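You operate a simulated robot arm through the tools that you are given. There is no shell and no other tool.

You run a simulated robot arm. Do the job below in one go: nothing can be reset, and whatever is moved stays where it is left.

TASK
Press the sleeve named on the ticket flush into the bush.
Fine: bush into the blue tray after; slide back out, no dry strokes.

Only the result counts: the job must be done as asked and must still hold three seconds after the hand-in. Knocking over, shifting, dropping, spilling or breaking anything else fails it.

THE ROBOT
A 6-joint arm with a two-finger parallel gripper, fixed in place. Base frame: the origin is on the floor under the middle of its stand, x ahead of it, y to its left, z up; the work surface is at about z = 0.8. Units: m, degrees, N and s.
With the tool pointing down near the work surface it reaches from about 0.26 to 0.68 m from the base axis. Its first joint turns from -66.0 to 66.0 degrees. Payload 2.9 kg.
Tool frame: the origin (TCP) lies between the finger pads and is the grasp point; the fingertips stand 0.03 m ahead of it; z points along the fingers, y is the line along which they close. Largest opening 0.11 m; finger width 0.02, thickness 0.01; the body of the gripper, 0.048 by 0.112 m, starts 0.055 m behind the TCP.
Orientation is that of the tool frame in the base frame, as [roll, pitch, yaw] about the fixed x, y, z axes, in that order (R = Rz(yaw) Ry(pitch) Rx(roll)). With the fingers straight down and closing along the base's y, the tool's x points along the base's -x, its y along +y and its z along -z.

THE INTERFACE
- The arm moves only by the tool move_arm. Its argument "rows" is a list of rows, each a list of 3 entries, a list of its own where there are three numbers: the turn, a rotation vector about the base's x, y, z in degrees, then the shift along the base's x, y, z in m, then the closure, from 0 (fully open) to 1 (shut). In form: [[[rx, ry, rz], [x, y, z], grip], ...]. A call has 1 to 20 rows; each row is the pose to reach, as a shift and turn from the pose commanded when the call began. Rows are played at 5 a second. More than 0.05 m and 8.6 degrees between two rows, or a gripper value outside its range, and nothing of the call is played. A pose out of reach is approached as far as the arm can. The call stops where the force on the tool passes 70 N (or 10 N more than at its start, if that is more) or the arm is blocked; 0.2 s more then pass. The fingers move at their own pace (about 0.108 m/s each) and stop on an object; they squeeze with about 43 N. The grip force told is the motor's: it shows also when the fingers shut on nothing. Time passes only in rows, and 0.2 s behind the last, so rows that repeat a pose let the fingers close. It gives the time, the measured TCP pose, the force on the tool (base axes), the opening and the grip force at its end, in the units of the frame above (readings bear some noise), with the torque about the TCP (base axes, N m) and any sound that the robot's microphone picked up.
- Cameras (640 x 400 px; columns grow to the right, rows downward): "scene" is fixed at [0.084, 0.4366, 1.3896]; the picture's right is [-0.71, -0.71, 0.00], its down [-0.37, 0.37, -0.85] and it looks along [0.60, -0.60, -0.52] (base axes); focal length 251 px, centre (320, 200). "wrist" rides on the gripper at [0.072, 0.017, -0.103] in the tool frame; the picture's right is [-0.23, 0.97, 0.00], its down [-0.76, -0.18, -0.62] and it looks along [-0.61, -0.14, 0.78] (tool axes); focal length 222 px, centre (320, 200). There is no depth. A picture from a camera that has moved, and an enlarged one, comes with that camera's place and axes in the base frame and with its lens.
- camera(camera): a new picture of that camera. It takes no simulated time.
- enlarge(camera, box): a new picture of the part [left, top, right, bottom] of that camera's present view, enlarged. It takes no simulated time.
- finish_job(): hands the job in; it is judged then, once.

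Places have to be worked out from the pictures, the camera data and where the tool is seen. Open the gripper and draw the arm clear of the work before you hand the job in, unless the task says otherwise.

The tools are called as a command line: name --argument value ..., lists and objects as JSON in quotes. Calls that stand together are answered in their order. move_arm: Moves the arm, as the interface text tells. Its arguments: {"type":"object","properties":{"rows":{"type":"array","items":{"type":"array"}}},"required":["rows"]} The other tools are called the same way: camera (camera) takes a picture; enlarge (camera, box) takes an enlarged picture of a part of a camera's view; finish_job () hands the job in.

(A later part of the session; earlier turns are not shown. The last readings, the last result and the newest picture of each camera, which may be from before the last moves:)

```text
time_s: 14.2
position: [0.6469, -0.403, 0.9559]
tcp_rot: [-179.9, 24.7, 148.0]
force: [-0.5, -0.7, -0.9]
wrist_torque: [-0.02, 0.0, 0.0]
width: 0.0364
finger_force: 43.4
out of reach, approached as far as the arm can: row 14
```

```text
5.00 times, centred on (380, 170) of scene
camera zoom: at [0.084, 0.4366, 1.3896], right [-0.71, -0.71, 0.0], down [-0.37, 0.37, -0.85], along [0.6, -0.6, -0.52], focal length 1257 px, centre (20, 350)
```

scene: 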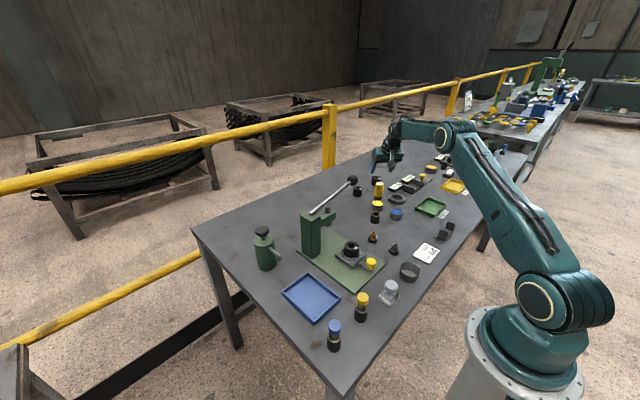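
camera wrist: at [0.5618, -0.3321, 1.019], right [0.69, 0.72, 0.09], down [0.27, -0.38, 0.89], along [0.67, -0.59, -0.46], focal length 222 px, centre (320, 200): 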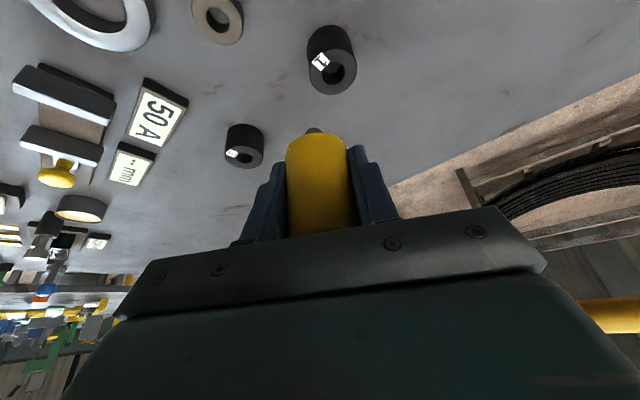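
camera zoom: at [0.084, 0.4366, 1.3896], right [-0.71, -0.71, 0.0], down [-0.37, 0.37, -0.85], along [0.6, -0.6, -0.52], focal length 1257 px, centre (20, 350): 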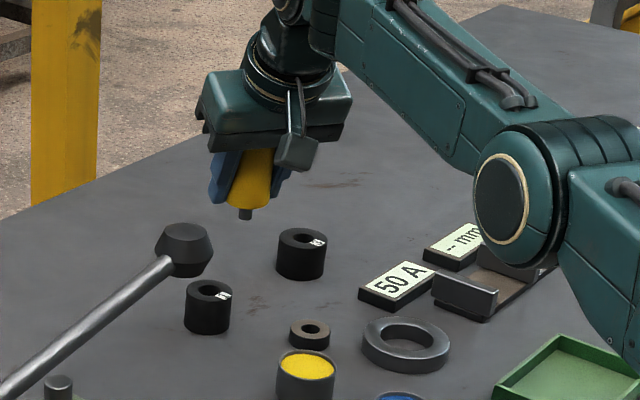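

At this tilt the arm runs out just short of the point I asked for. I'll aim at the nearer part of bush 1's rim (about r=0.76) and go lower, where the reach is slightly greater.

move_arm --rows '[[[0, 0, 0], [-0.005, 0.015, -0.005], 0.75], [[0, 0, 2], [-0.003, 0.03, -0.014], 0.75], [[0, 0, 2], [-0.003, 0.03, -0.03], 0.75], [[0, 0, 2], [-0.003, 0.03, -0.045], 0.75], [[0, 0, 2], [-0.003, 0.03, -0.045], 0.75]]'

camera --camera "wrist"

enlarge --camera "scene" --box '[330, 150, 410, 210]'

```text
time_s: 15.4
position: [0.6438, -0.3765, 0.9128]
tcp_rot: [-179.9, 25.0, 149.9]
force: [0.5, 0.1, -1.5]
wrist_torque: [0.0, 0.0, -0.02]
width: 0.0364
finger_force: 43.1
```

```text
taken
camera wrist: at [0.5569, -0.3078, 0.976], right [0.67, 0.74, 0.09], down [0.28, -0.37, 0.89], along [0.69, -0.56, -0.45], focal length 222 px, centre (320, 200)
```

wrist: 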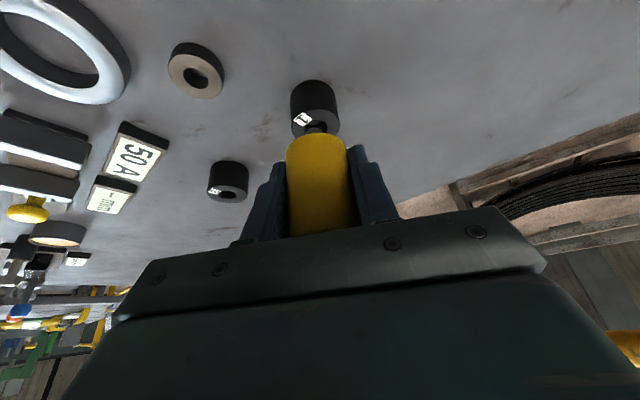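

```text
6.67 times, centred on (370, 180) of scene
camera zoom: at [0.084, 0.4366, 1.3896], right [-0.71, -0.71, 0.0], down [-0.37, 0.37, -0.85], along [0.6, -0.6, -0.52], focal length 1676 px, centre (-13, 333)
```

zoom: 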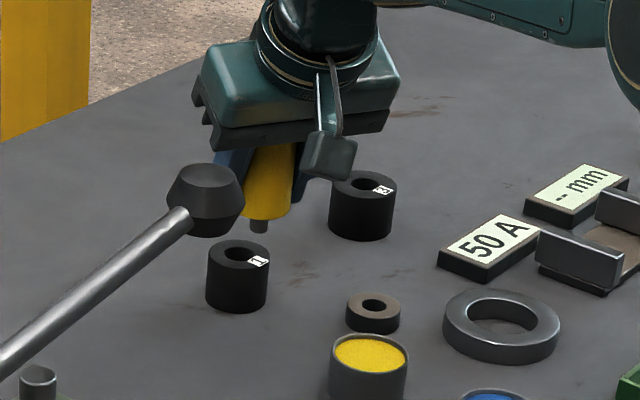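

Working from the stem tip and bush 1's top centre, I estimate bush 1 at (0.669, -0.394). I'll shift the tip onto the near rim and lower it to just above the surface.

move_arm --rows '[[[0, 0, 0], [0.007, -0.004, -0.005], 0.75], [[0, 0, 0], [0.0126, -0.0074, -0.012], 0.75], [[0, 0, 0], [0.0126, -0.0074, -0.02], 0.75], [[0, 0, 0], [0.0126, -0.0074, -0.02], 0.75]]'

camera --camera "wrist"

enlarge --camera "wrist" --box '[260, 60, 380, 150]'

enlarge --camera "scene" --box '[335, 165, 385, 205]'

```text
time_s: 16.4
position: [0.6569, -0.3826, 0.8941]
tcp_rot: [-179.9, 25.1, 150.0]
force: [-0.1, -0.5, -1.2]
wrist_torque: [-0.02, 0.01, 0.03]
width: 0.0366
finger_force: 42.8
```

```text
taken
camera wrist: at [0.5697, -0.3143, 0.9563], right [0.67, 0.74, 0.09], down [0.28, -0.37, 0.89], along [0.69, -0.56, -0.45], focal length 222 px, centre (320, 200)
```

wrist: 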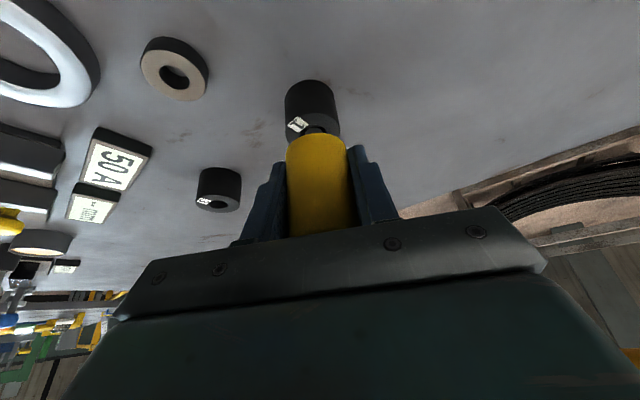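

```text
4.44 times, centred on (320, 105) of wrist
camera zoom: at [0.5697, -0.3143, 0.9563], right [0.67, 0.74, 0.09], down [0.28, -0.37, 0.89], along [0.69, -0.56, -0.45], focal length 987 px, centre (320, 622)
```

zoom: 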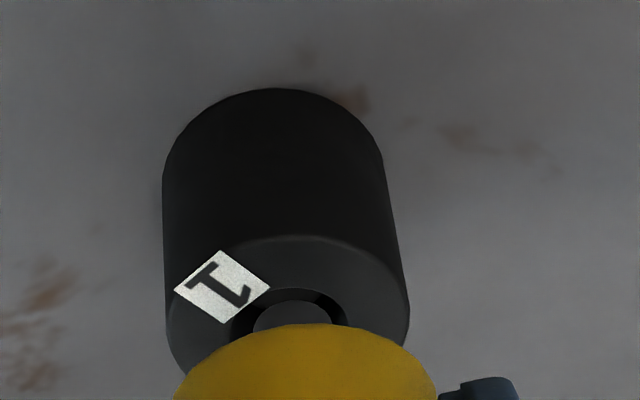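

```text
10.00 times, centred on (360, 185) of scene
camera zoom: at [0.084, 0.4366, 1.3896], right [-0.71, -0.71, 0.0], down [-0.37, 0.37, -0.85], along [0.6, -0.6, -0.52], focal length 2514 px, centre (-80, 350)
```

zoom: 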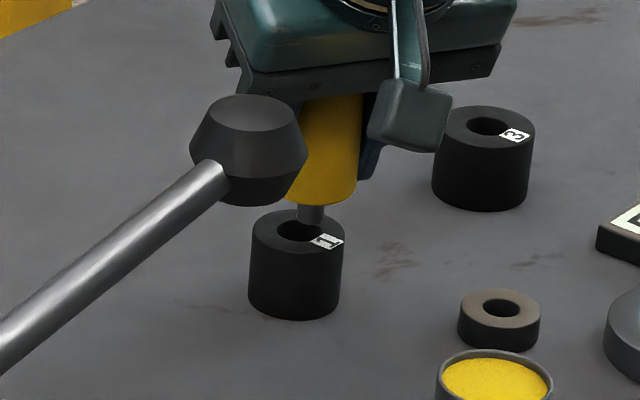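

The tip should land about 16 mm from bush 1's centre on the near rim, clear of the hole. I'll descend in small steps until contact.

move_arm --rows '[[[0, 0, 0], [0, 0, -0.005], 0.75], [[0, 0, 0], [0, 0, -0.009], 0.75]]'

enlarge --camera "scene" --box '[335, 165, 385, 205]'

enlarge --camera "wrist" --box '[260, 60, 380, 150]'

```text
time_s: 17.0
position: [0.6554, -0.3815, 0.8839]
tcp_rot: [-179.8, 24.9, 150.0]
force: [0.5, 0.7, -0.6]
wrist_torque: [0.0, 0.01, -0.02]
width: 0.0364
finger_force: 42.6
```

```text
10.00 times, centred on (360, 185) of scene
camera zoom: at [0.084, 0.4366, 1.3896], right [-0.71, -0.71, 0.0], down [-0.37, 0.37, -0.85], along [0.6, -0.6, -0.52], focal length 2514 px, centre (-80, 350)
```

zoom: 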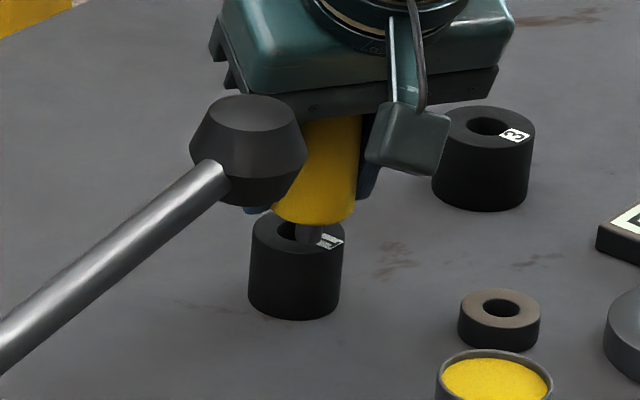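

```text
4.44 times, centred on (320, 105) of wrist
camera zoom: at [0.5692, -0.3137, 0.9468], right [0.67, 0.74, 0.09], down [0.28, -0.37, 0.89], along [0.69, -0.56, -0.45], focal length 987 px, centre (320, 622)
```

zoom: 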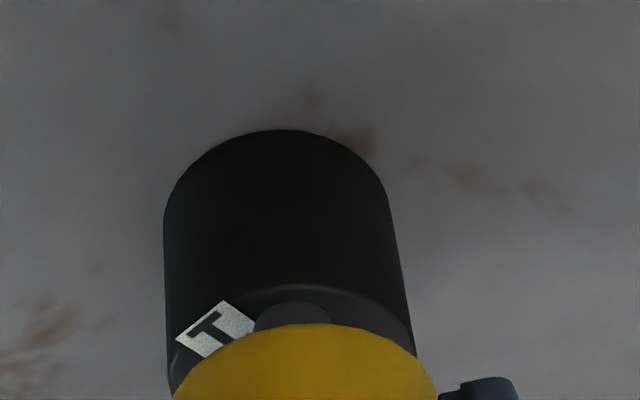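

No contact force yet. I'll go down a little more and hold so the reading can settle.

move_arm --rows '[[[0, 0, 0], [0, 0, -0.004], 0.75], [[0, 0, 0], [0, 0, -0.006], 0.75], [[0, 0, 0], [0, 0, -0.006], 0.75]]'

enlarge --camera "scene" --box '[335, 165, 385, 205]'

camera --camera "wrist"

```text
time_s: 17.8
position: [0.6561, -0.3834, 0.878]
tcp_rot: [-179.9, 25.0, 150.0]
force: [-0.6, 1.1, -0.1]
wrist_torque: [0.04, 0.01, 0.02]
width: 0.0367
finger_force: 43.3
```

```text
10.00 times, centred on (360, 185) of scene
camera zoom: at [0.084, 0.4366, 1.3896], right [-0.71, -0.71, 0.0], down [-0.37, 0.37, -0.85], along [0.6, -0.6, -0.52], focal length 2514 px, centre (-80, 350)
```

zoom: 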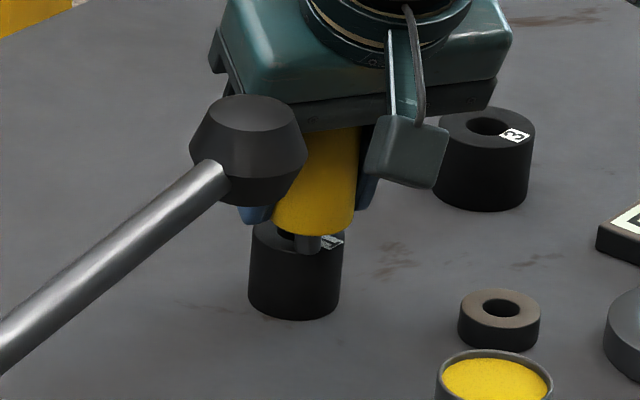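

```text
taken
camera wrist: at [0.5695, -0.3143, 0.9411], right [0.67, 0.74, 0.09], down [0.28, -0.37, 0.89], along [0.69, -0.56, -0.45], focal length 222 px, centre (320, 200)
```

wrist: 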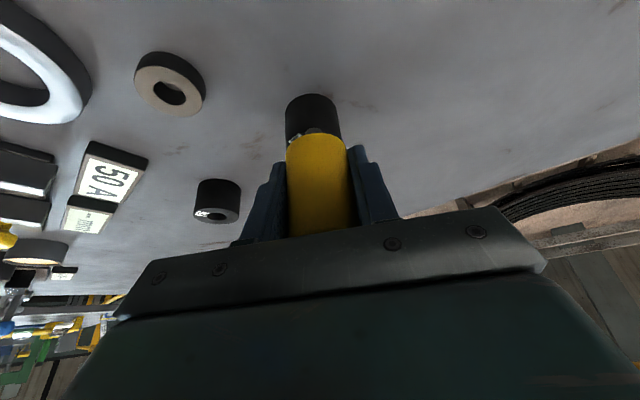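

Still no contact, so I'll zoom on both views to see where the tip is relative to the rim.

enlarge --camera "wrist" --box '[270, 80, 370, 150]'

enlarge --camera "scene" --box '[345, 178, 370, 198]'

```text
5.71 times, centred on (320, 115) of wrist
camera zoom: at [0.5695, -0.3143, 0.9411], right [0.67, 0.74, 0.09], down [0.28, -0.37, 0.89], along [0.69, -0.56, -0.45], focal length 1269 px, centre (320, 686)
```

zoom: 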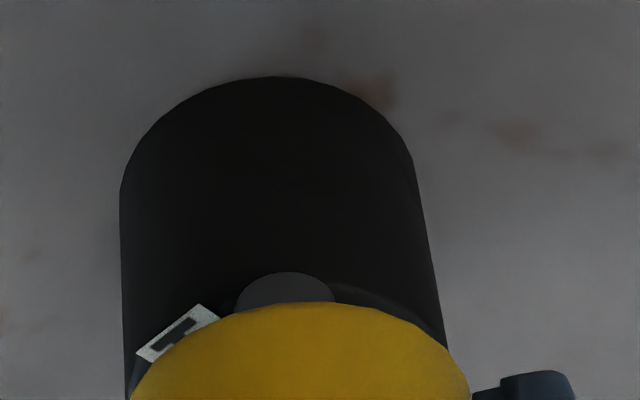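

```text
16.00 times, centred on (358, 188) of scene
camera zoom: at [0.084, 0.4366, 1.3896], right [-0.71, -0.71, 0.0], down [-0.37, 0.37, -0.85], along [0.6, -0.6, -0.52], focal length 4023 px, centre (-280, 392)
```

zoom: 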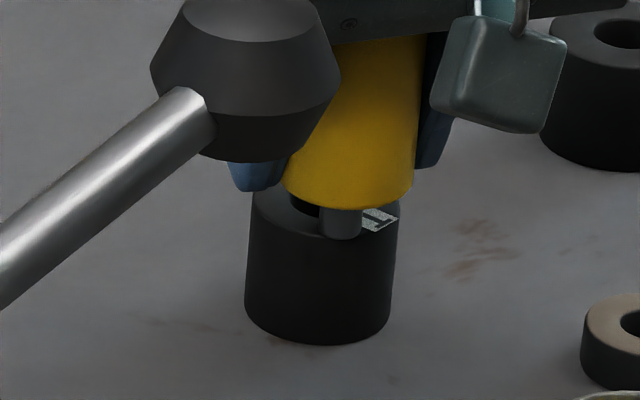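

The tip is overhanging the near edge of bush 1. I'll raise it slightly, move outward about 5 mm, and come down again.

move_arm --rows '[[[0, 0, 0], [0, 0, 0.008], 0.75], [[0, 0, 0], [0.005, -0.003, 0.008], 0.75], [[0, 0, 0], [0.005, -0.003, 0.004], 0.75], [[0, 0, 0], [0.005, -0.003, 0.0], 0.75], [[0, 0, 0], [0.005, -0.003, 0.0], 0.75]]'

enlarge --camera "wrist" --box '[270, 80, 370, 150]'

enlarge --camera "scene" --box '[345, 178, 370, 198]'

```text
time_s: 19.0
position: [0.6607, -0.3855, 0.8787]
tcp_rot: [-179.9, 25.0, 149.9]
force: [-0.2, 0.5, -0.4]
wrist_torque: [0.01, -0.01, 0.01]
width: 0.0367
finger_force: 42.6
```

```text
5.71 times, centred on (320, 115) of wrist
camera zoom: at [0.5744, -0.3173, 0.9411], right [0.67, 0.74, 0.09], down [0.28, -0.37, 0.89], along [0.69, -0.56, -0.45], focal length 1269 px, centre (320, 686)
```

zoom: 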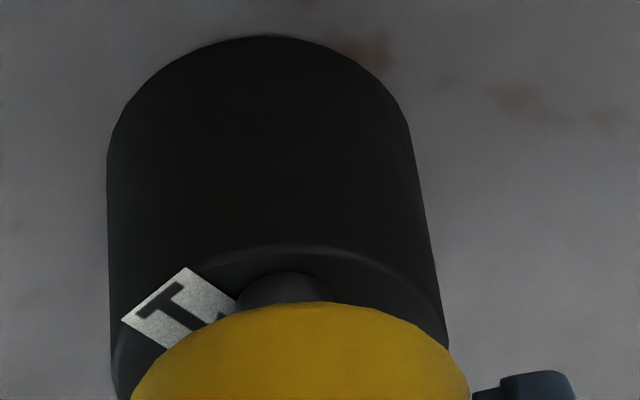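

```text
16.00 times, centred on (358, 188) of scene
camera zoom: at [0.084, 0.4366, 1.3896], right [-0.71, -0.71, 0.0], down [-0.37, 0.37, -0.85], along [0.6, -0.6, -0.52], focal length 4023 px, centre (-280, 392)
```

zoom: 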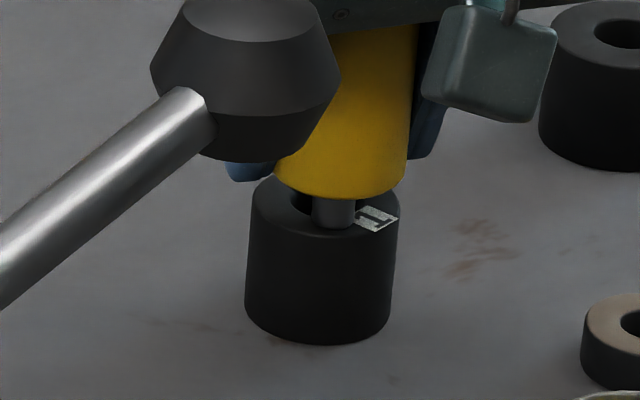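

The stem now sits over the annulus in both views. I'll step down for contact and hold.

move_arm --rows '[[[0, 0, 0], [0, 0, -0.003], 0.75], [[0, 0, 0], [0, 0, -0.006], 0.75], [[0, 0, 0], [0, 0, -0.006], 0.75]]'

camera --camera "wrist"

enlarge --camera "scene" --box '[345, 178, 370, 198]'

```text
time_s: 19.8
position: [0.6627, -0.387, 0.8775]
tcp_rot: [180.0, 25.6, 150.0]
force: [-6.9, 3.5, 31.6]
wrist_torque: [0.11, 0.43, -0.03]
width: 0.0366
finger_force: 42.8
```

```text
taken
camera wrist: at [0.5752, -0.3176, 0.9398], right [0.66, 0.74, 0.1], down [0.27, -0.36, 0.89], along [0.7, -0.57, -0.44], focal length 222 px, centre (320, 200)
```

wrist: 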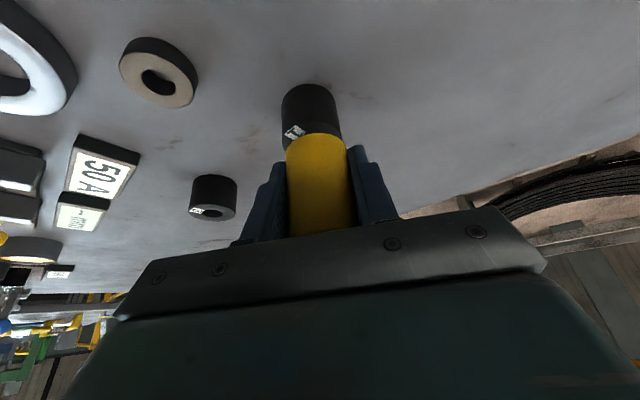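

```text
16.00 times, centred on (358, 188) of scene
camera zoom: at [0.0832, 0.4371, 1.3895], right [-0.71, -0.71, 0.0], down [-0.37, 0.37, -0.85], along [0.6, -0.6, -0.52], focal length 4023 px, centre (-280, 392)
```

zoom: 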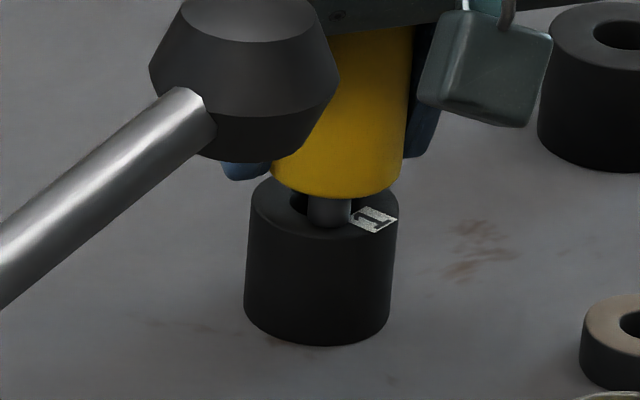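

Contact is made at about 32 N. I'll hold for a good second and read the display.

move_arm --rows '[[[0, 0, 0], [0, 0, 0], 0.75], [[0, 0, 0], [0, 0, 0], 0.75], [[0, 0, 0], [0, 0, 0], 0.75], [[0, 0, 0], [0, 0, 0], 0.75], [[0, 0, 0], [0, 0, 0], 0.75], [[0, 0, 0], [0, 0, 0], 0.75]]'

enlarge --camera "wrist" --box '[30, 120, 150, 240]'

enlarge --camera "scene" --box '[340, 165, 420, 205]'

```text
time_s: 21.2
position: [0.6634, -0.3873, 0.8775]
tcp_rot: [-179.9, 25.7, 150.0]
force: [-0.9, -0.1, 27.4]
wrist_torque: [-0.06, 0.11, -0.01]
width: 0.0367
finger_force: 43.1
```

```text
3.33 times, centred on (90, 180) of wrist
camera zoom: at [0.5754, -0.3176, 0.9397], right [0.66, 0.74, 0.1], down [0.27, -0.36, 0.89], along [0.7, -0.57, -0.44], focal length 740 px, centre (1087, 267)
```

zoom: 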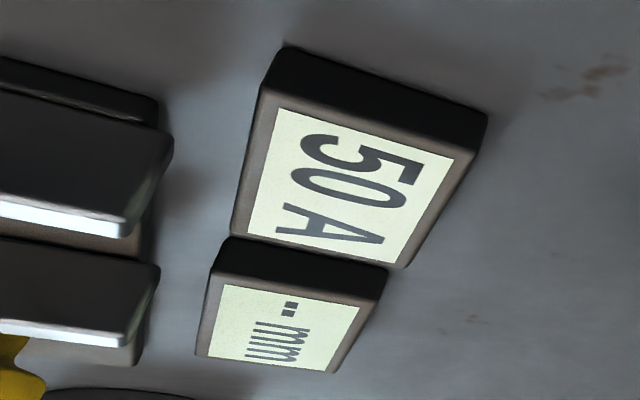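

```text
8.00 times, centred on (380, 185) of scene
camera zoom: at [0.0834, 0.4369, 1.3895], right [-0.71, -0.71, 0.0], down [-0.37, 0.37, -0.85], along [0.6, -0.6, -0.52], focal length 2011 px, centre (-160, 320)
```

zoom: 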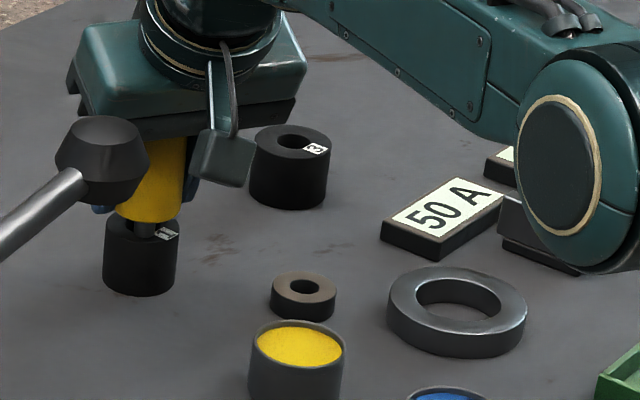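

The display still shows 50 A, which could be a held reading, since the force here was only about 27 N versus 43 N on bush 2. I'll press a bit harder and hold again.

move_arm --rows '[[[0, 0, 0], [0, 0, -0.001], 0.75], [[0, 0, 0], [0, 0, -0.002], 0.75], [[0, 0, 0], [0, 0, -0.002], 0.75], [[0, 0, 0], [0, 0, -0.002], 0.75], [[0, 0, 0], [0, 0, -0.002], 0.75], [[0, 0, 0], [0, 0, -0.002], 0.75], [[0, 0, 0], [0, 0, -0.002], 0.75]]'

enlarge --camera "wrist" --box '[30, 120, 150, 240]'

enlarge --camera "scene" --box '[340, 165, 420, 205]'

enlarge --camera "wrist" --box '[270, 80, 370, 150]'

```text
time_s: 22.8
position: [0.6625, -0.3863, 0.879]
tcp_rot: [-179.9, 25.8, 150.0]
force: [-2.2, 3.8, 31.7]
wrist_torque: [0.15, 0.19, -0.01]
width: 0.0367
finger_force: 43.4
```

```text
3.33 times, centred on (90, 180) of wrist
camera zoom: at [0.5754, -0.3178, 0.9394], right [0.66, 0.74, 0.1], down [0.27, -0.36, 0.89], along [0.7, -0.57, -0.44], focal length 740 px, centre (1087, 267)
```

zoom: 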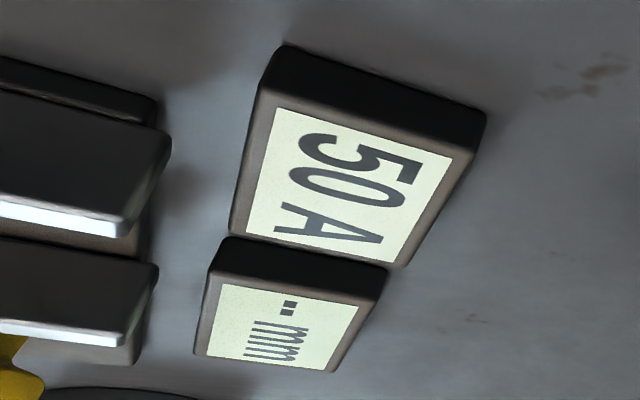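

```text
8.00 times, centred on (380, 185) of scene
camera zoom: at [0.0833, 0.4371, 1.3895], right [-0.71, -0.71, 0.0], down [-0.37, 0.37, -0.85], along [0.6, -0.6, -0.52], focal length 2011 px, centre (-160, 320)
```

zoom: 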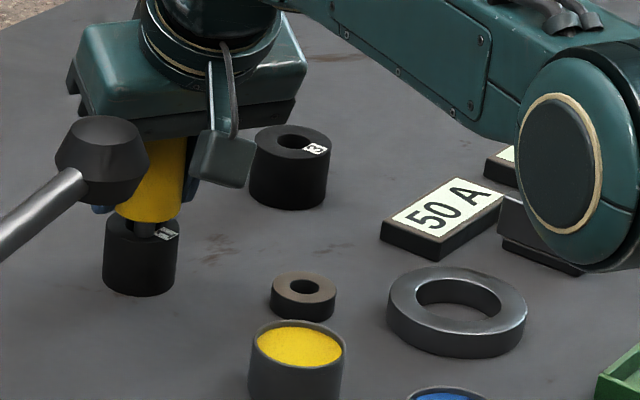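

```text
5.71 times, centred on (320, 115) of wrist
camera zoom: at [0.5754, -0.3178, 0.9394], right [0.66, 0.74, 0.1], down [0.27, -0.36, 0.89], along [0.7, -0.57, -0.44], focal length 1269 px, centre (320, 686)
```

zoom: 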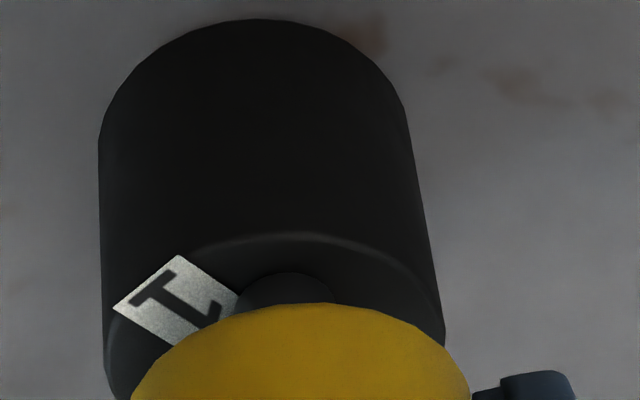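

The force only rose to about 32 N because the stretched arm is compliant. I'll press to roughly the 43 N that worked on bush 2 and hold.

move_arm --rows '[[[0, 0, 0], [0, 0, -0.001], 0.75], [[0, 0, 0], [0, 0, -0.002], 0.75], [[0, 0, 0], [0, 0, -0.003], 0.75], [[0, 0, 0], [0, 0, -0.003], 0.75], [[0, 0, 0], [0, 0, -0.003], 0.75], [[0, 0, 0], [0, 0, -0.003], 0.75], [[0, 0, 0], [0, 0, -0.003], 0.75], [[0, 0, 0], [0, 0, -0.003], 0.75]]'

enlarge --camera "scene" --box '[340, 165, 420, 205]'

enlarge --camera "wrist" --box '[270, 80, 370, 150]'

```text
time_s: 24.6
position: [0.6639, -0.387, 0.8787]
tcp_rot: [-179.9, 25.9, 150.0]
force: [-7.4, 2.4, 37.8]
wrist_torque: [0.09, 0.45, -0.02]
width: 0.0366
finger_force: 43.2
```

```text
8.00 times, centred on (380, 185) of scene
camera zoom: at [0.0831, 0.4371, 1.3895], right [-0.71, -0.71, 0.0], down [-0.37, 0.37, -0.85], along [0.6, -0.6, -0.52], focal length 2011 px, centre (-160, 320)
```

zoom: 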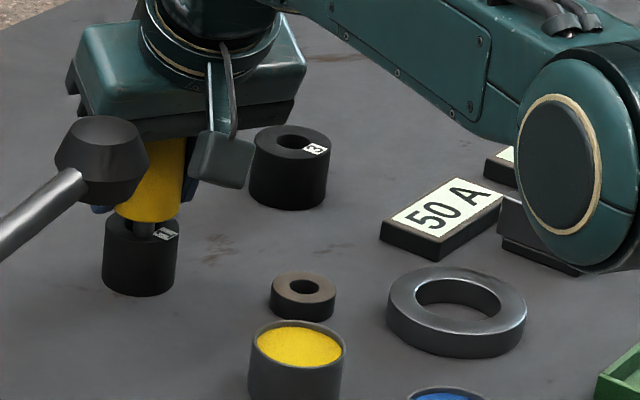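

```text
5.71 times, centred on (320, 115) of wrist
camera zoom: at [0.5757, -0.3178, 0.9388], right [0.66, 0.74, 0.1], down [0.27, -0.36, 0.89], along [0.7, -0.57, -0.44], focal length 1269 px, centre (320, 686)
```

zoom: 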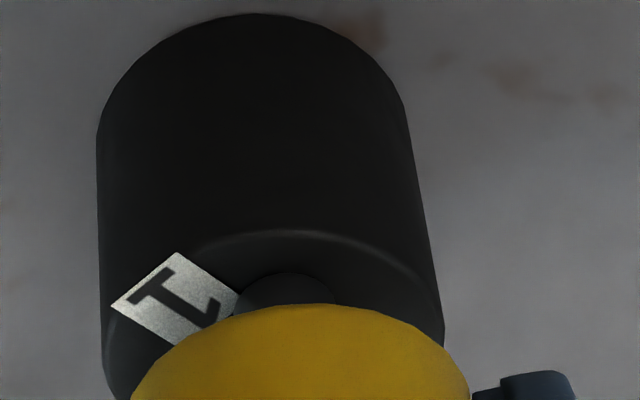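

The close-up shows the stem is half over the bush's bore, so this contact may not count. I'll lift, shift 4.5 mm back toward the robot onto the solid rim, and press again.

move_arm --rows '[[[0, 0, 0], [0, 0, 0.008], 0.75], [[0, 0, 0], [0, 0, 0.017], 0.75], [[0, 0, 0], [-0.004, 0.0035, 0.017], 0.75], [[0, 0, 0], [-0.004, 0.0035, 0.012], 0.75], [[0, 0, 0], [-0.004, 0.0035, 0.009], 0.75], [[0, 0, 0], [-0.004, 0.0035, 0.009], 0.75]]'

enlarge --camera "wrist" --box '[270, 80, 370, 150]'

enlarge --camera "scene" --box '[345, 178, 370, 198]'

enlarge --camera "scene" --box '[340, 165, 420, 205]'

```text
time_s: 26.0
position: [0.6592, -0.3802, 0.8807]
tcp_rot: [-179.8, 25.4, 150.1]
force: [1.6, -1.8, 17.8]
wrist_torque: [-0.06, -0.11, 0.05]
width: 0.0366
finger_force: 43.0
```

```text
5.71 times, centred on (320, 115) of wrist
camera zoom: at [0.5713, -0.3124, 0.9414], right [0.67, 0.74, 0.1], down [0.28, -0.36, 0.89], along [0.69, -0.57, -0.45], focal length 1269 px, centre (320, 686)
```

zoom: 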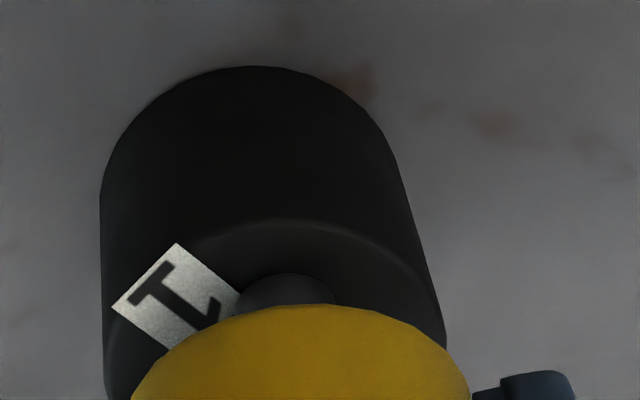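

```text
16.00 times, centred on (358, 188) of scene
camera zoom: at [0.0837, 0.4368, 1.3896], right [-0.71, -0.71, 0.0], down [-0.37, 0.37, -0.85], along [0.6, -0.6, -0.52], focal length 4023 px, centre (-280, 392)
```

zoom: 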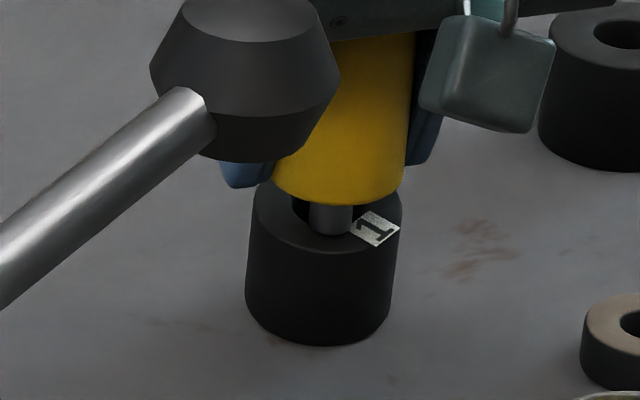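

```text
8.00 times, centred on (380, 185) of scene
camera zoom: at [0.0837, 0.4368, 1.3896], right [-0.71, -0.71, 0.0], down [-0.37, 0.37, -0.85], along [0.6, -0.6, -0.52], focal length 2011 px, centre (-160, 320)
```

zoom: 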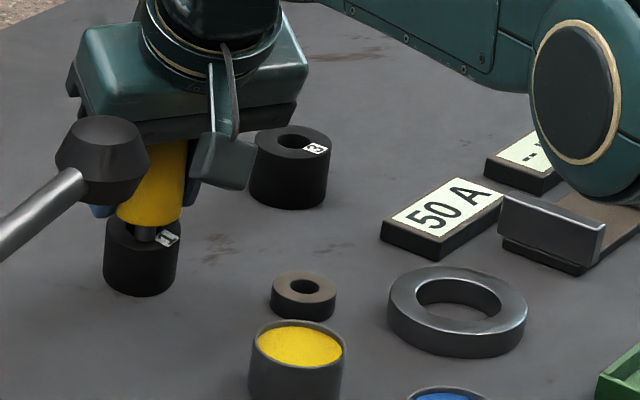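

The wrist view shows bush 1 leaning under this off-centre load. I'll lift off at once and check that it settles upright.

move_arm --rows '[[[0, 0, 0], [0, 0, 0.004], 0.75], [[0, 0, 0], [0, 0, 0.01], 0.75], [[0, 0, 0], [0, 0, 0.02], 0.75], [[0, 0, 0], [0, 0, 0.03], 0.75], [[0, 0, 0], [0, 0, 0.03], 0.75]]'

camera --camera "wrist"

enlarge --camera "wrist" --box '[260, 60, 380, 150]'

enlarge --camera "scene" --box '[345, 178, 370, 198]'

```text
time_s: 27.2
position: [0.657, -0.3808, 0.9062]
tcp_rot: [-180.0, 24.9, 150.0]
force: [-0.8, -0.3, -1.4]
wrist_torque: [-0.04, -0.02, 0.01]
width: 0.0364
finger_force: 43.1
```

```text
taken
camera wrist: at [0.5701, -0.3124, 0.9686], right [0.67, 0.74, 0.09], down [0.28, -0.37, 0.89], along [0.69, -0.56, -0.45], focal length 222 px, centre (320, 200)
```

wrist: 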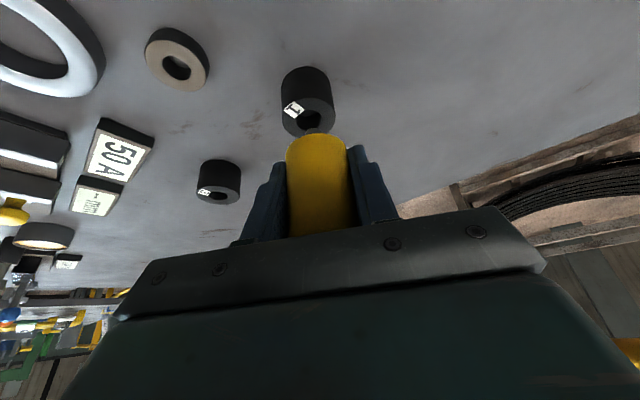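

```text
4.44 times, centred on (320, 105) of wrist
camera zoom: at [0.5701, -0.3124, 0.9686], right [0.67, 0.74, 0.09], down [0.28, -0.37, 0.89], along [0.69, -0.56, -0.45], focal length 987 px, centre (320, 622)
```

zoom: 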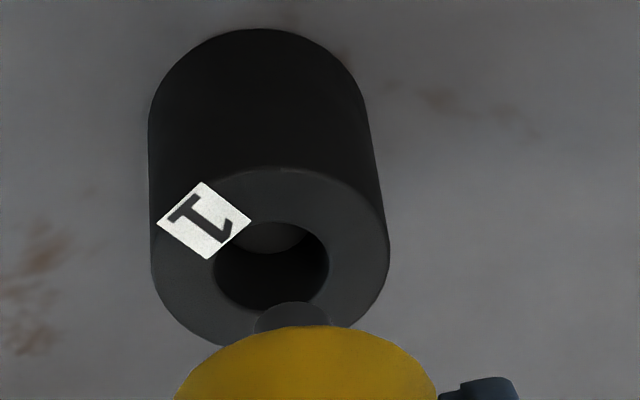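

```text
16.00 times, centred on (358, 188) of scene
camera zoom: at [0.084, 0.4366, 1.3896], right [-0.71, -0.71, 0.0], down [-0.37, 0.37, -0.85], along [0.6, -0.6, -0.52], focal length 4023 px, centre (-280, 392)
```

zoom: 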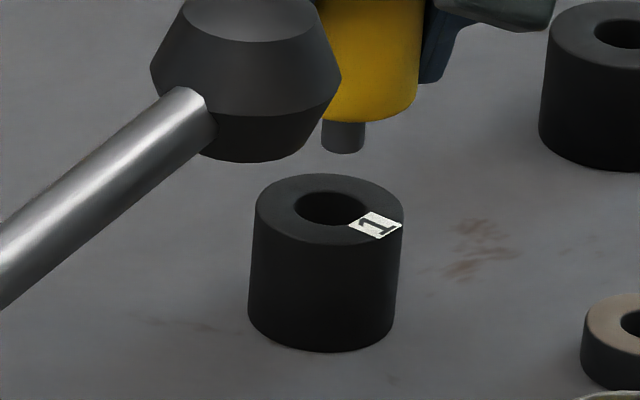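

Bush 1 is upright again with only a tiny shift. I'll aim for mid-annulus, about 13 mm from centre, and press with a moderate hold.

move_arm --rows '[[[0, 0, 0], [-0.004, 0.0005, -0.01], 0.75], [[0, 0, 0], [-0.004, 0.0005, -0.02], 0.75], [[0, 0, 0], [-0.004, 0.0005, -0.025], 0.75], [[0, 0, 0], [-0.004, 0.0005, -0.025], 0.75]]'

enlarge --camera "wrist" --box '[260, 60, 380, 150]'

enlarge --camera "scene" --box '[345, 178, 370, 198]'

```text
time_s: 28.2
position: [0.654, -0.3814, 0.8813]
tcp_rot: [-179.9, 25.0, 150.0]
force: [-0.4, 0.3, -1.5]
wrist_torque: [0.0, 0.0, 0.01]
width: 0.0367
finger_force: 43.2
```

```text
4.44 times, centred on (320, 105) of wrist
camera zoom: at [0.5665, -0.313, 0.9436], right [0.67, 0.74, 0.09], down [0.28, -0.37, 0.89], along [0.69, -0.56, -0.45], focal length 987 px, centre (320, 622)
```

zoom: 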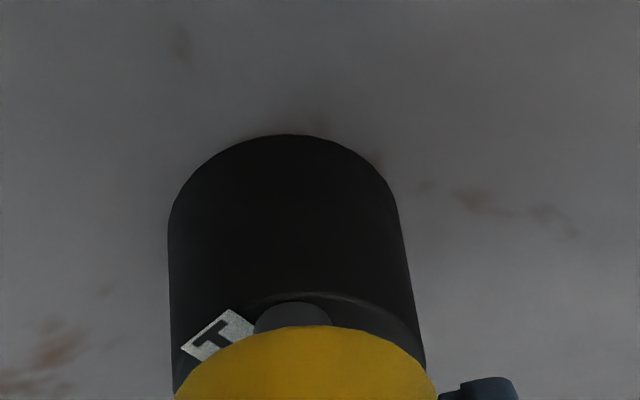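

```text
16.00 times, centred on (358, 188) of scene
camera zoom: at [0.084, 0.4366, 1.3896], right [-0.71, -0.71, 0.0], down [-0.37, 0.37, -0.85], along [0.6, -0.6, -0.52], focal length 4023 px, centre (-280, 392)
```

zoom: 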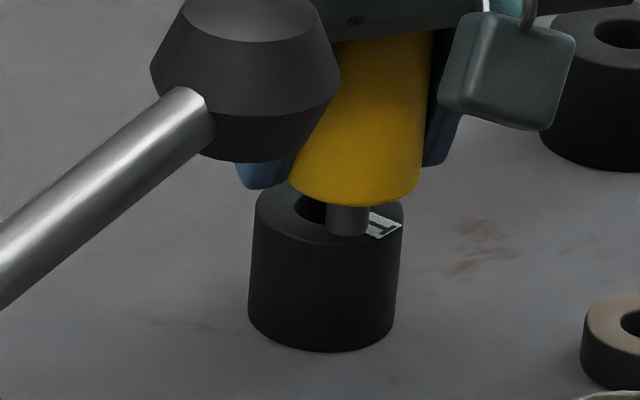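

The tip is slightly over the label side, so I'll nudge it 4 mm along the rim and then press and hold.

move_arm --rows '[[[0, 0, 0], [0.002, 0.003, 0.001], 0.75], [[0, 0, 0], [0.002, 0.003, -0.002], 0.75], [[0, 0, 0], [0.002, 0.003, -0.004], 0.75], [[0, 0, 0], [0.002, 0.003, -0.006], 0.75], [[0, 0, 0], [0.002, 0.003, -0.008], 0.75], [[0, 0, 0], [0.002, 0.003, -0.008], 0.75], [[0, 0, 0], [0.002, 0.003, -0.008], 0.75], [[0, 0, 0], [0.002, 0.003, -0.008], 0.75], [[0, 0, 0], [0.002, 0.003, -0.008], 0.75]]'

enlarge --camera "wrist" --box '[260, 60, 380, 150]'

enlarge --camera "scene" --box '[345, 178, 370, 198]'

enlarge --camera "scene" --box '[340, 165, 420, 205]'

```text
time_s: 30.2
position: [0.6566, -0.3776, 0.8783]
tcp_rot: [-179.9, 25.5, 150.0]
force: [1.0, 2.9, 25.3]
wrist_torque: [0.1, -0.08, -0.02]
width: 0.0366
finger_force: 43.2
```

```text
4.44 times, centred on (320, 105) of wrist
camera zoom: at [0.5692, -0.3097, 0.9396], right [0.66, 0.74, 0.1], down [0.27, -0.36, 0.89], along [0.69, -0.57, -0.44], focal length 987 px, centre (320, 622)
```

zoom: 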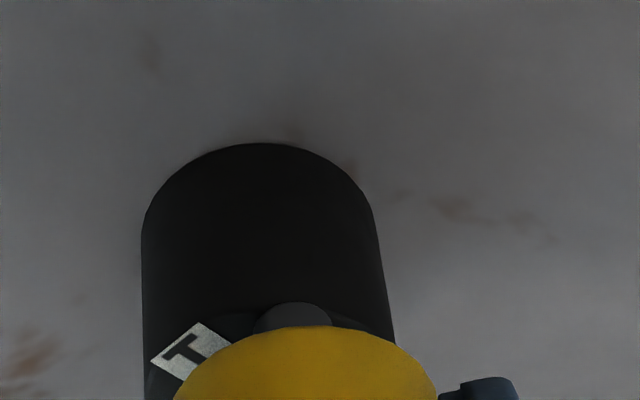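

```text
16.00 times, centred on (358, 188) of scene
camera zoom: at [0.0835, 0.4369, 1.3895], right [-0.71, -0.71, 0.0], down [-0.37, 0.37, -0.85], along [0.6, -0.6, -0.52], focal length 4023 px, centre (-280, 392)
```

zoom: 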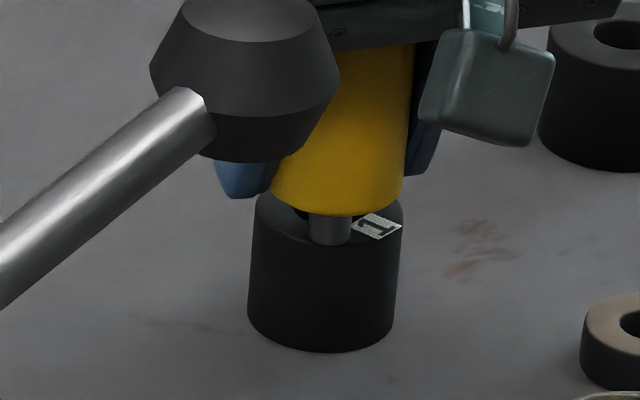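

```text
8.00 times, centred on (380, 185) of scene
camera zoom: at [0.0835, 0.4369, 1.3895], right [-0.71, -0.71, 0.0], down [-0.37, 0.37, -0.85], along [0.6, -0.6, -0.52], focal length 2011 px, centre (-160, 320)
```

zoom: 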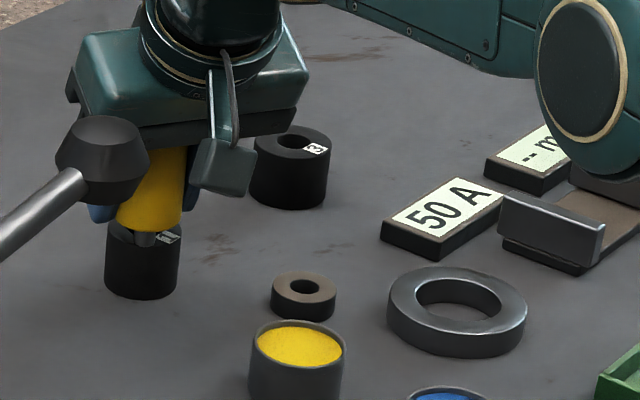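

The contact is now solidly on the rim with the bush upright, and the display still reads 50 A. I'll increase the force to about 40 N and hold to be sure it registers.

move_arm --rows '[[[0, 0, 0], [0, 0, -0.002], 0.75], [[0, 0, 0], [0, 0, -0.004], 0.75], [[0, 0, 0], [0, 0, -0.005], 0.75], [[0, 0, 0], [0, 0, -0.005], 0.75], [[0, 0, 0], [0, 0, -0.005], 0.75], [[0, 0, 0], [0, 0, -0.005], 0.75], [[0, 0, 0], [0, 0, -0.005], 0.75], [[0, 0, 0], [0, 0, -0.005], 0.75], [[0, 0, 0], [0, 0, -0.005], 0.75]]'

enlarge --camera "scene" --box '[345, 178, 370, 198]'

enlarge --camera "scene" --box '[340, 165, 420, 205]'

```text
time_s: 32.2
position: [0.6566, -0.3804, 0.878]
tcp_rot: [-179.9, 25.9, 150.0]
force: [-2.9, 2.9, 34.7]
wrist_torque: [0.15, 0.15, -0.02]
width: 0.0367
finger_force: 43.5
```

```text
16.00 times, centred on (358, 188) of scene
camera zoom: at [0.0832, 0.4371, 1.3895], right [-0.71, -0.71, 0.0], down [-0.37, 0.37, -0.85], along [0.6, -0.6, -0.52], focal length 4023 px, centre (-280, 392)
```

zoom: 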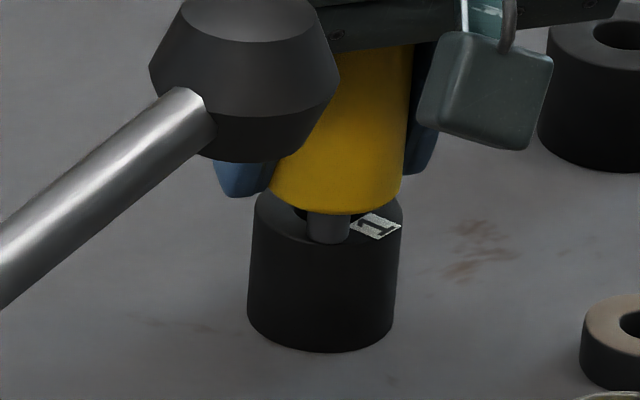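

```text
8.00 times, centred on (380, 185) of scene
camera zoom: at [0.0832, 0.4371, 1.3895], right [-0.71, -0.71, 0.0], down [-0.37, 0.37, -0.85], along [0.6, -0.6, -0.52], focal length 2011 px, centre (-160, 320)
```

zoom: 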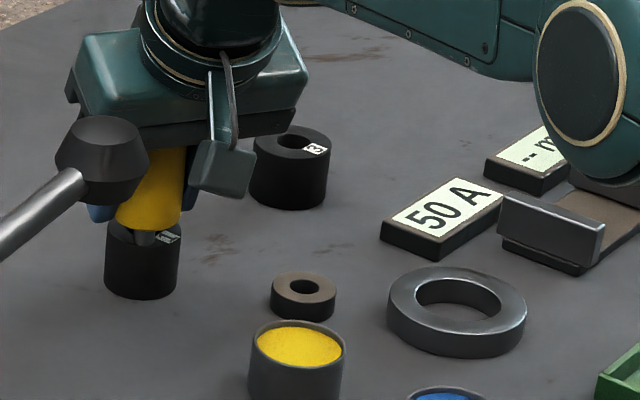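

Bush 1 also registers 50 A with firm, square contact, which suggests bush 3 is the 44. I'll lift off and head back to the probe's stand at (0.585, -0.438), watching whether the display holds or resets.

move_arm --rows '[[[0, 0, 0], [0, 0, 0.01], 0.75], [[0, 0, 0], [0, 0, 0.03], 0.75], [[0, 0, 0], [-0.01, 0.0, 0.06], 0.75], [[0, 0, -3], [-0.03, -0.02, 0.08], 0.75], [[0, 0, -7], [-0.05, -0.04, 0.08], 0.75], [[0, 0, -7], [-0.07, -0.058, 0.08], 0.75], [[0, 0, -7], [-0.07, -0.058, 0.08], 0.75]]'

camera --camera "wrist"

enlarge --camera "scene" --box '[340, 150, 420, 210]'

```text
time_s: 33.8
position: [0.5839, -0.4357, 0.9487]
tcp_rot: [-179.9, 25.1, 143.0]
force: [-0.5, 0.1, -1.7]
wrist_torque: [-0.01, 0.03, -0.01]
width: 0.0365
finger_force: 43.5
```

```text
taken
camera wrist: at [0.5073, -0.3569, 1.0109], right [0.75, 0.65, 0.09], down [0.23, -0.4, 0.89], along [0.62, -0.64, -0.45], focal length 222 px, centre (320, 200)
```

wrist: 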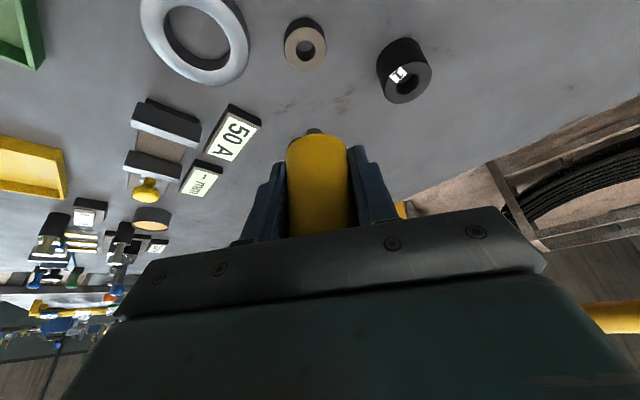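

```text
6.67 times, centred on (380, 180) of scene
camera zoom: at [0.084, 0.4366, 1.3896], right [-0.71, -0.71, 0.0], down [-0.37, 0.37, -0.85], along [0.6, -0.6, -0.52], focal length 1676 px, centre (-80, 333)
```

zoom: 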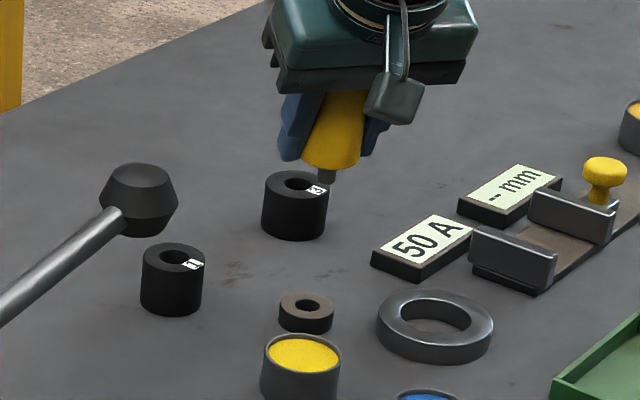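

The tool is back over the stand and the display still holds 50 A. I'll lower to just above the ring and check the alignment before inserting the stem.

move_arm --rows '[[[0, 0, 0], [0.0004, -0.0018, -0.03], 0.75], [[0, 0, 0], [0.0004, -0.0018, -0.06], 0.75], [[0, 0, 0], [0.0004, -0.0018, -0.075], 0.75], [[0, 0, 0], [0.0004, -0.0018, -0.075], 0.75]]'

enlarge --camera "wrist" --box '[260, 50, 380, 150]'

enlarge --camera "scene" --box '[362, 175, 392, 205]'

```text
time_s: 34.8
position: [0.5858, -0.4377, 0.8734]
tcp_rot: [-179.9, 25.0, 142.9]
force: [-0.4, 0.8, -0.4]
wrist_torque: [-0.01, -0.01, 0.01]
width: 0.0367
finger_force: 43.1
```

```text
4.00 times, centred on (320, 100) of wrist
camera zoom: at [0.5079, -0.3583, 0.9358], right [0.75, 0.65, 0.09], down [0.24, -0.4, 0.89], along [0.62, -0.64, -0.45], focal length 888 px, centre (320, 600)
```

zoom: 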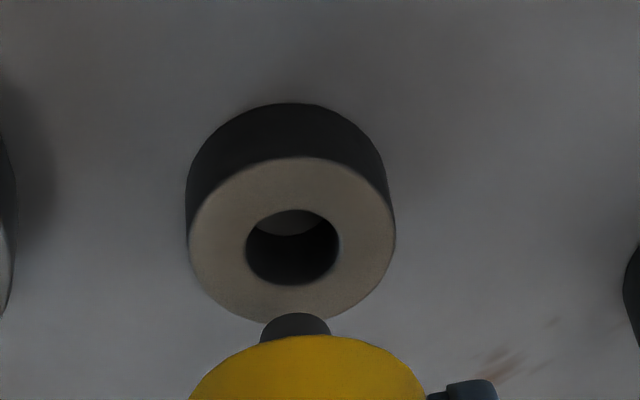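

```text
13.33 times, centred on (377, 190) of scene
camera zoom: at [0.084, 0.4366, 1.3896], right [-0.71, -0.71, 0.0], down [-0.37, 0.37, -0.85], along [0.6, -0.6, -0.52], focal length 3352 px, centre (-440, 333)
```

zoom: 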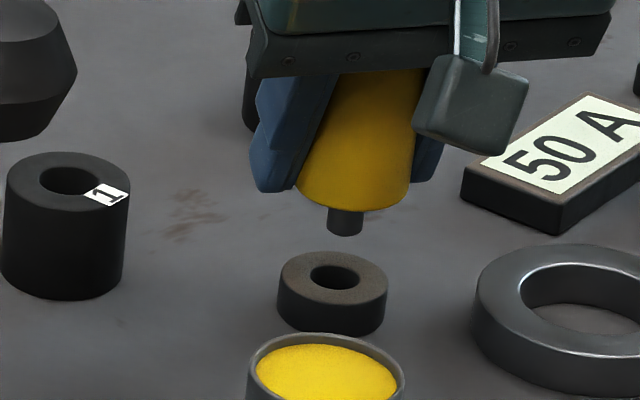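

The stem lines up with the ring bore to about 1.5 mm, so a small correction of (+1, +1) mm is needed. I'll lower it in gently.

move_arm --rows '[[[0, 0, 0], [0.001, 0.001, -0.008], 0.75], [[0, 0, 0], [0.001, 0.001, -0.016], 0.75], [[0, 0, 0], [0.001, 0.001, -0.02], 0.75]]'

enlarge --camera "wrist" --box '[260, 50, 380, 150]'

enlarge --camera "scene" --box '[362, 175, 392, 205]'

```text
time_s: 35.6
position: [0.5862, -0.4374, 0.8528]
tcp_rot: [-179.8, 25.0, 143.0]
force: [-0.9, 0.7, -1.5]
wrist_torque: [0.01, 0.02, 0.01]
width: 0.0367
finger_force: 43.0
```

```text
4.00 times, centred on (320, 100) of wrist
camera zoom: at [0.5088, -0.358, 0.9155], right [0.75, 0.65, 0.09], down [0.23, -0.4, 0.89], along [0.62, -0.64, -0.45], focal length 888 px, centre (320, 600)
```

zoom: 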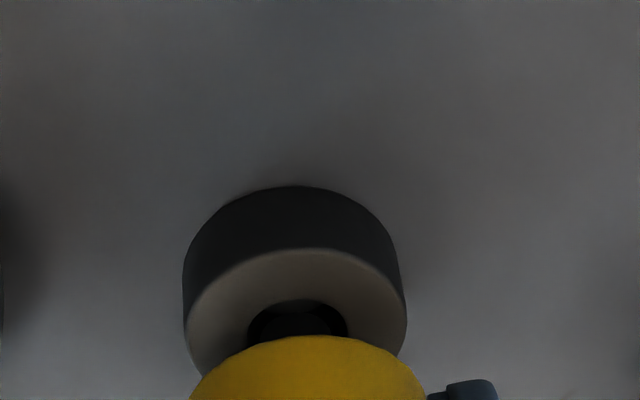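

```text
13.33 times, centred on (377, 190) of scene
camera zoom: at [0.084, 0.4366, 1.3896], right [-0.71, -0.71, 0.0], down [-0.37, 0.37, -0.85], along [0.6, -0.6, -0.52], focal length 3352 px, centre (-440, 333)
```

zoom: 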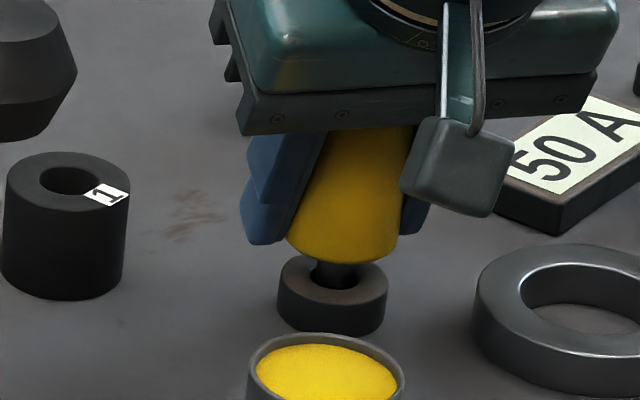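

The stem is entering the bore without contact force. I'll lower the last 9 mm, then open to the earlier part-open width.

move_arm --rows '[[[0, 0, 0], [0, 0, -0.004], 0.75], [[0, 0, 0], [0, 0, -0.008], 0.75], [[0, 0, 0], [0, 0, -0.0095], 0.75]]'

enlarge --camera "scene" --box '[362, 175, 392, 205]'

```text
time_s: 36.4
position: [0.5861, -0.4366, 0.8429]
tcp_rot: [-179.9, 24.9, 143.0]
force: [-1.5, 2.7, 0.0]
wrist_torque: [0.1, 0.05, 0.0]
width: 0.0366
finger_force: 43.1
```

```text
13.33 times, centred on (377, 190) of scene
camera zoom: at [0.084, 0.4367, 1.3896], right [-0.71, -0.71, 0.0], down [-0.37, 0.37, -0.85], along [0.6, -0.6, -0.52], focal length 3352 px, centre (-440, 333)
```

zoom: 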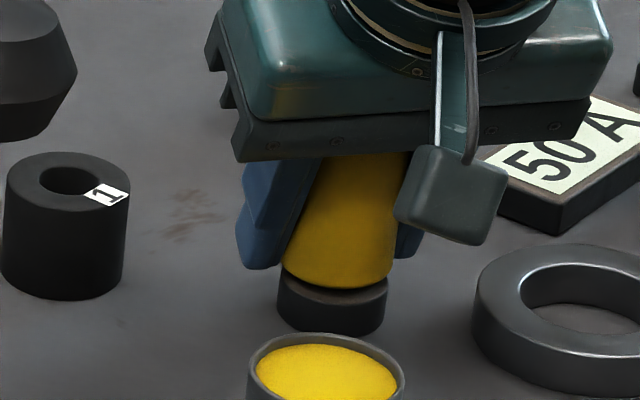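

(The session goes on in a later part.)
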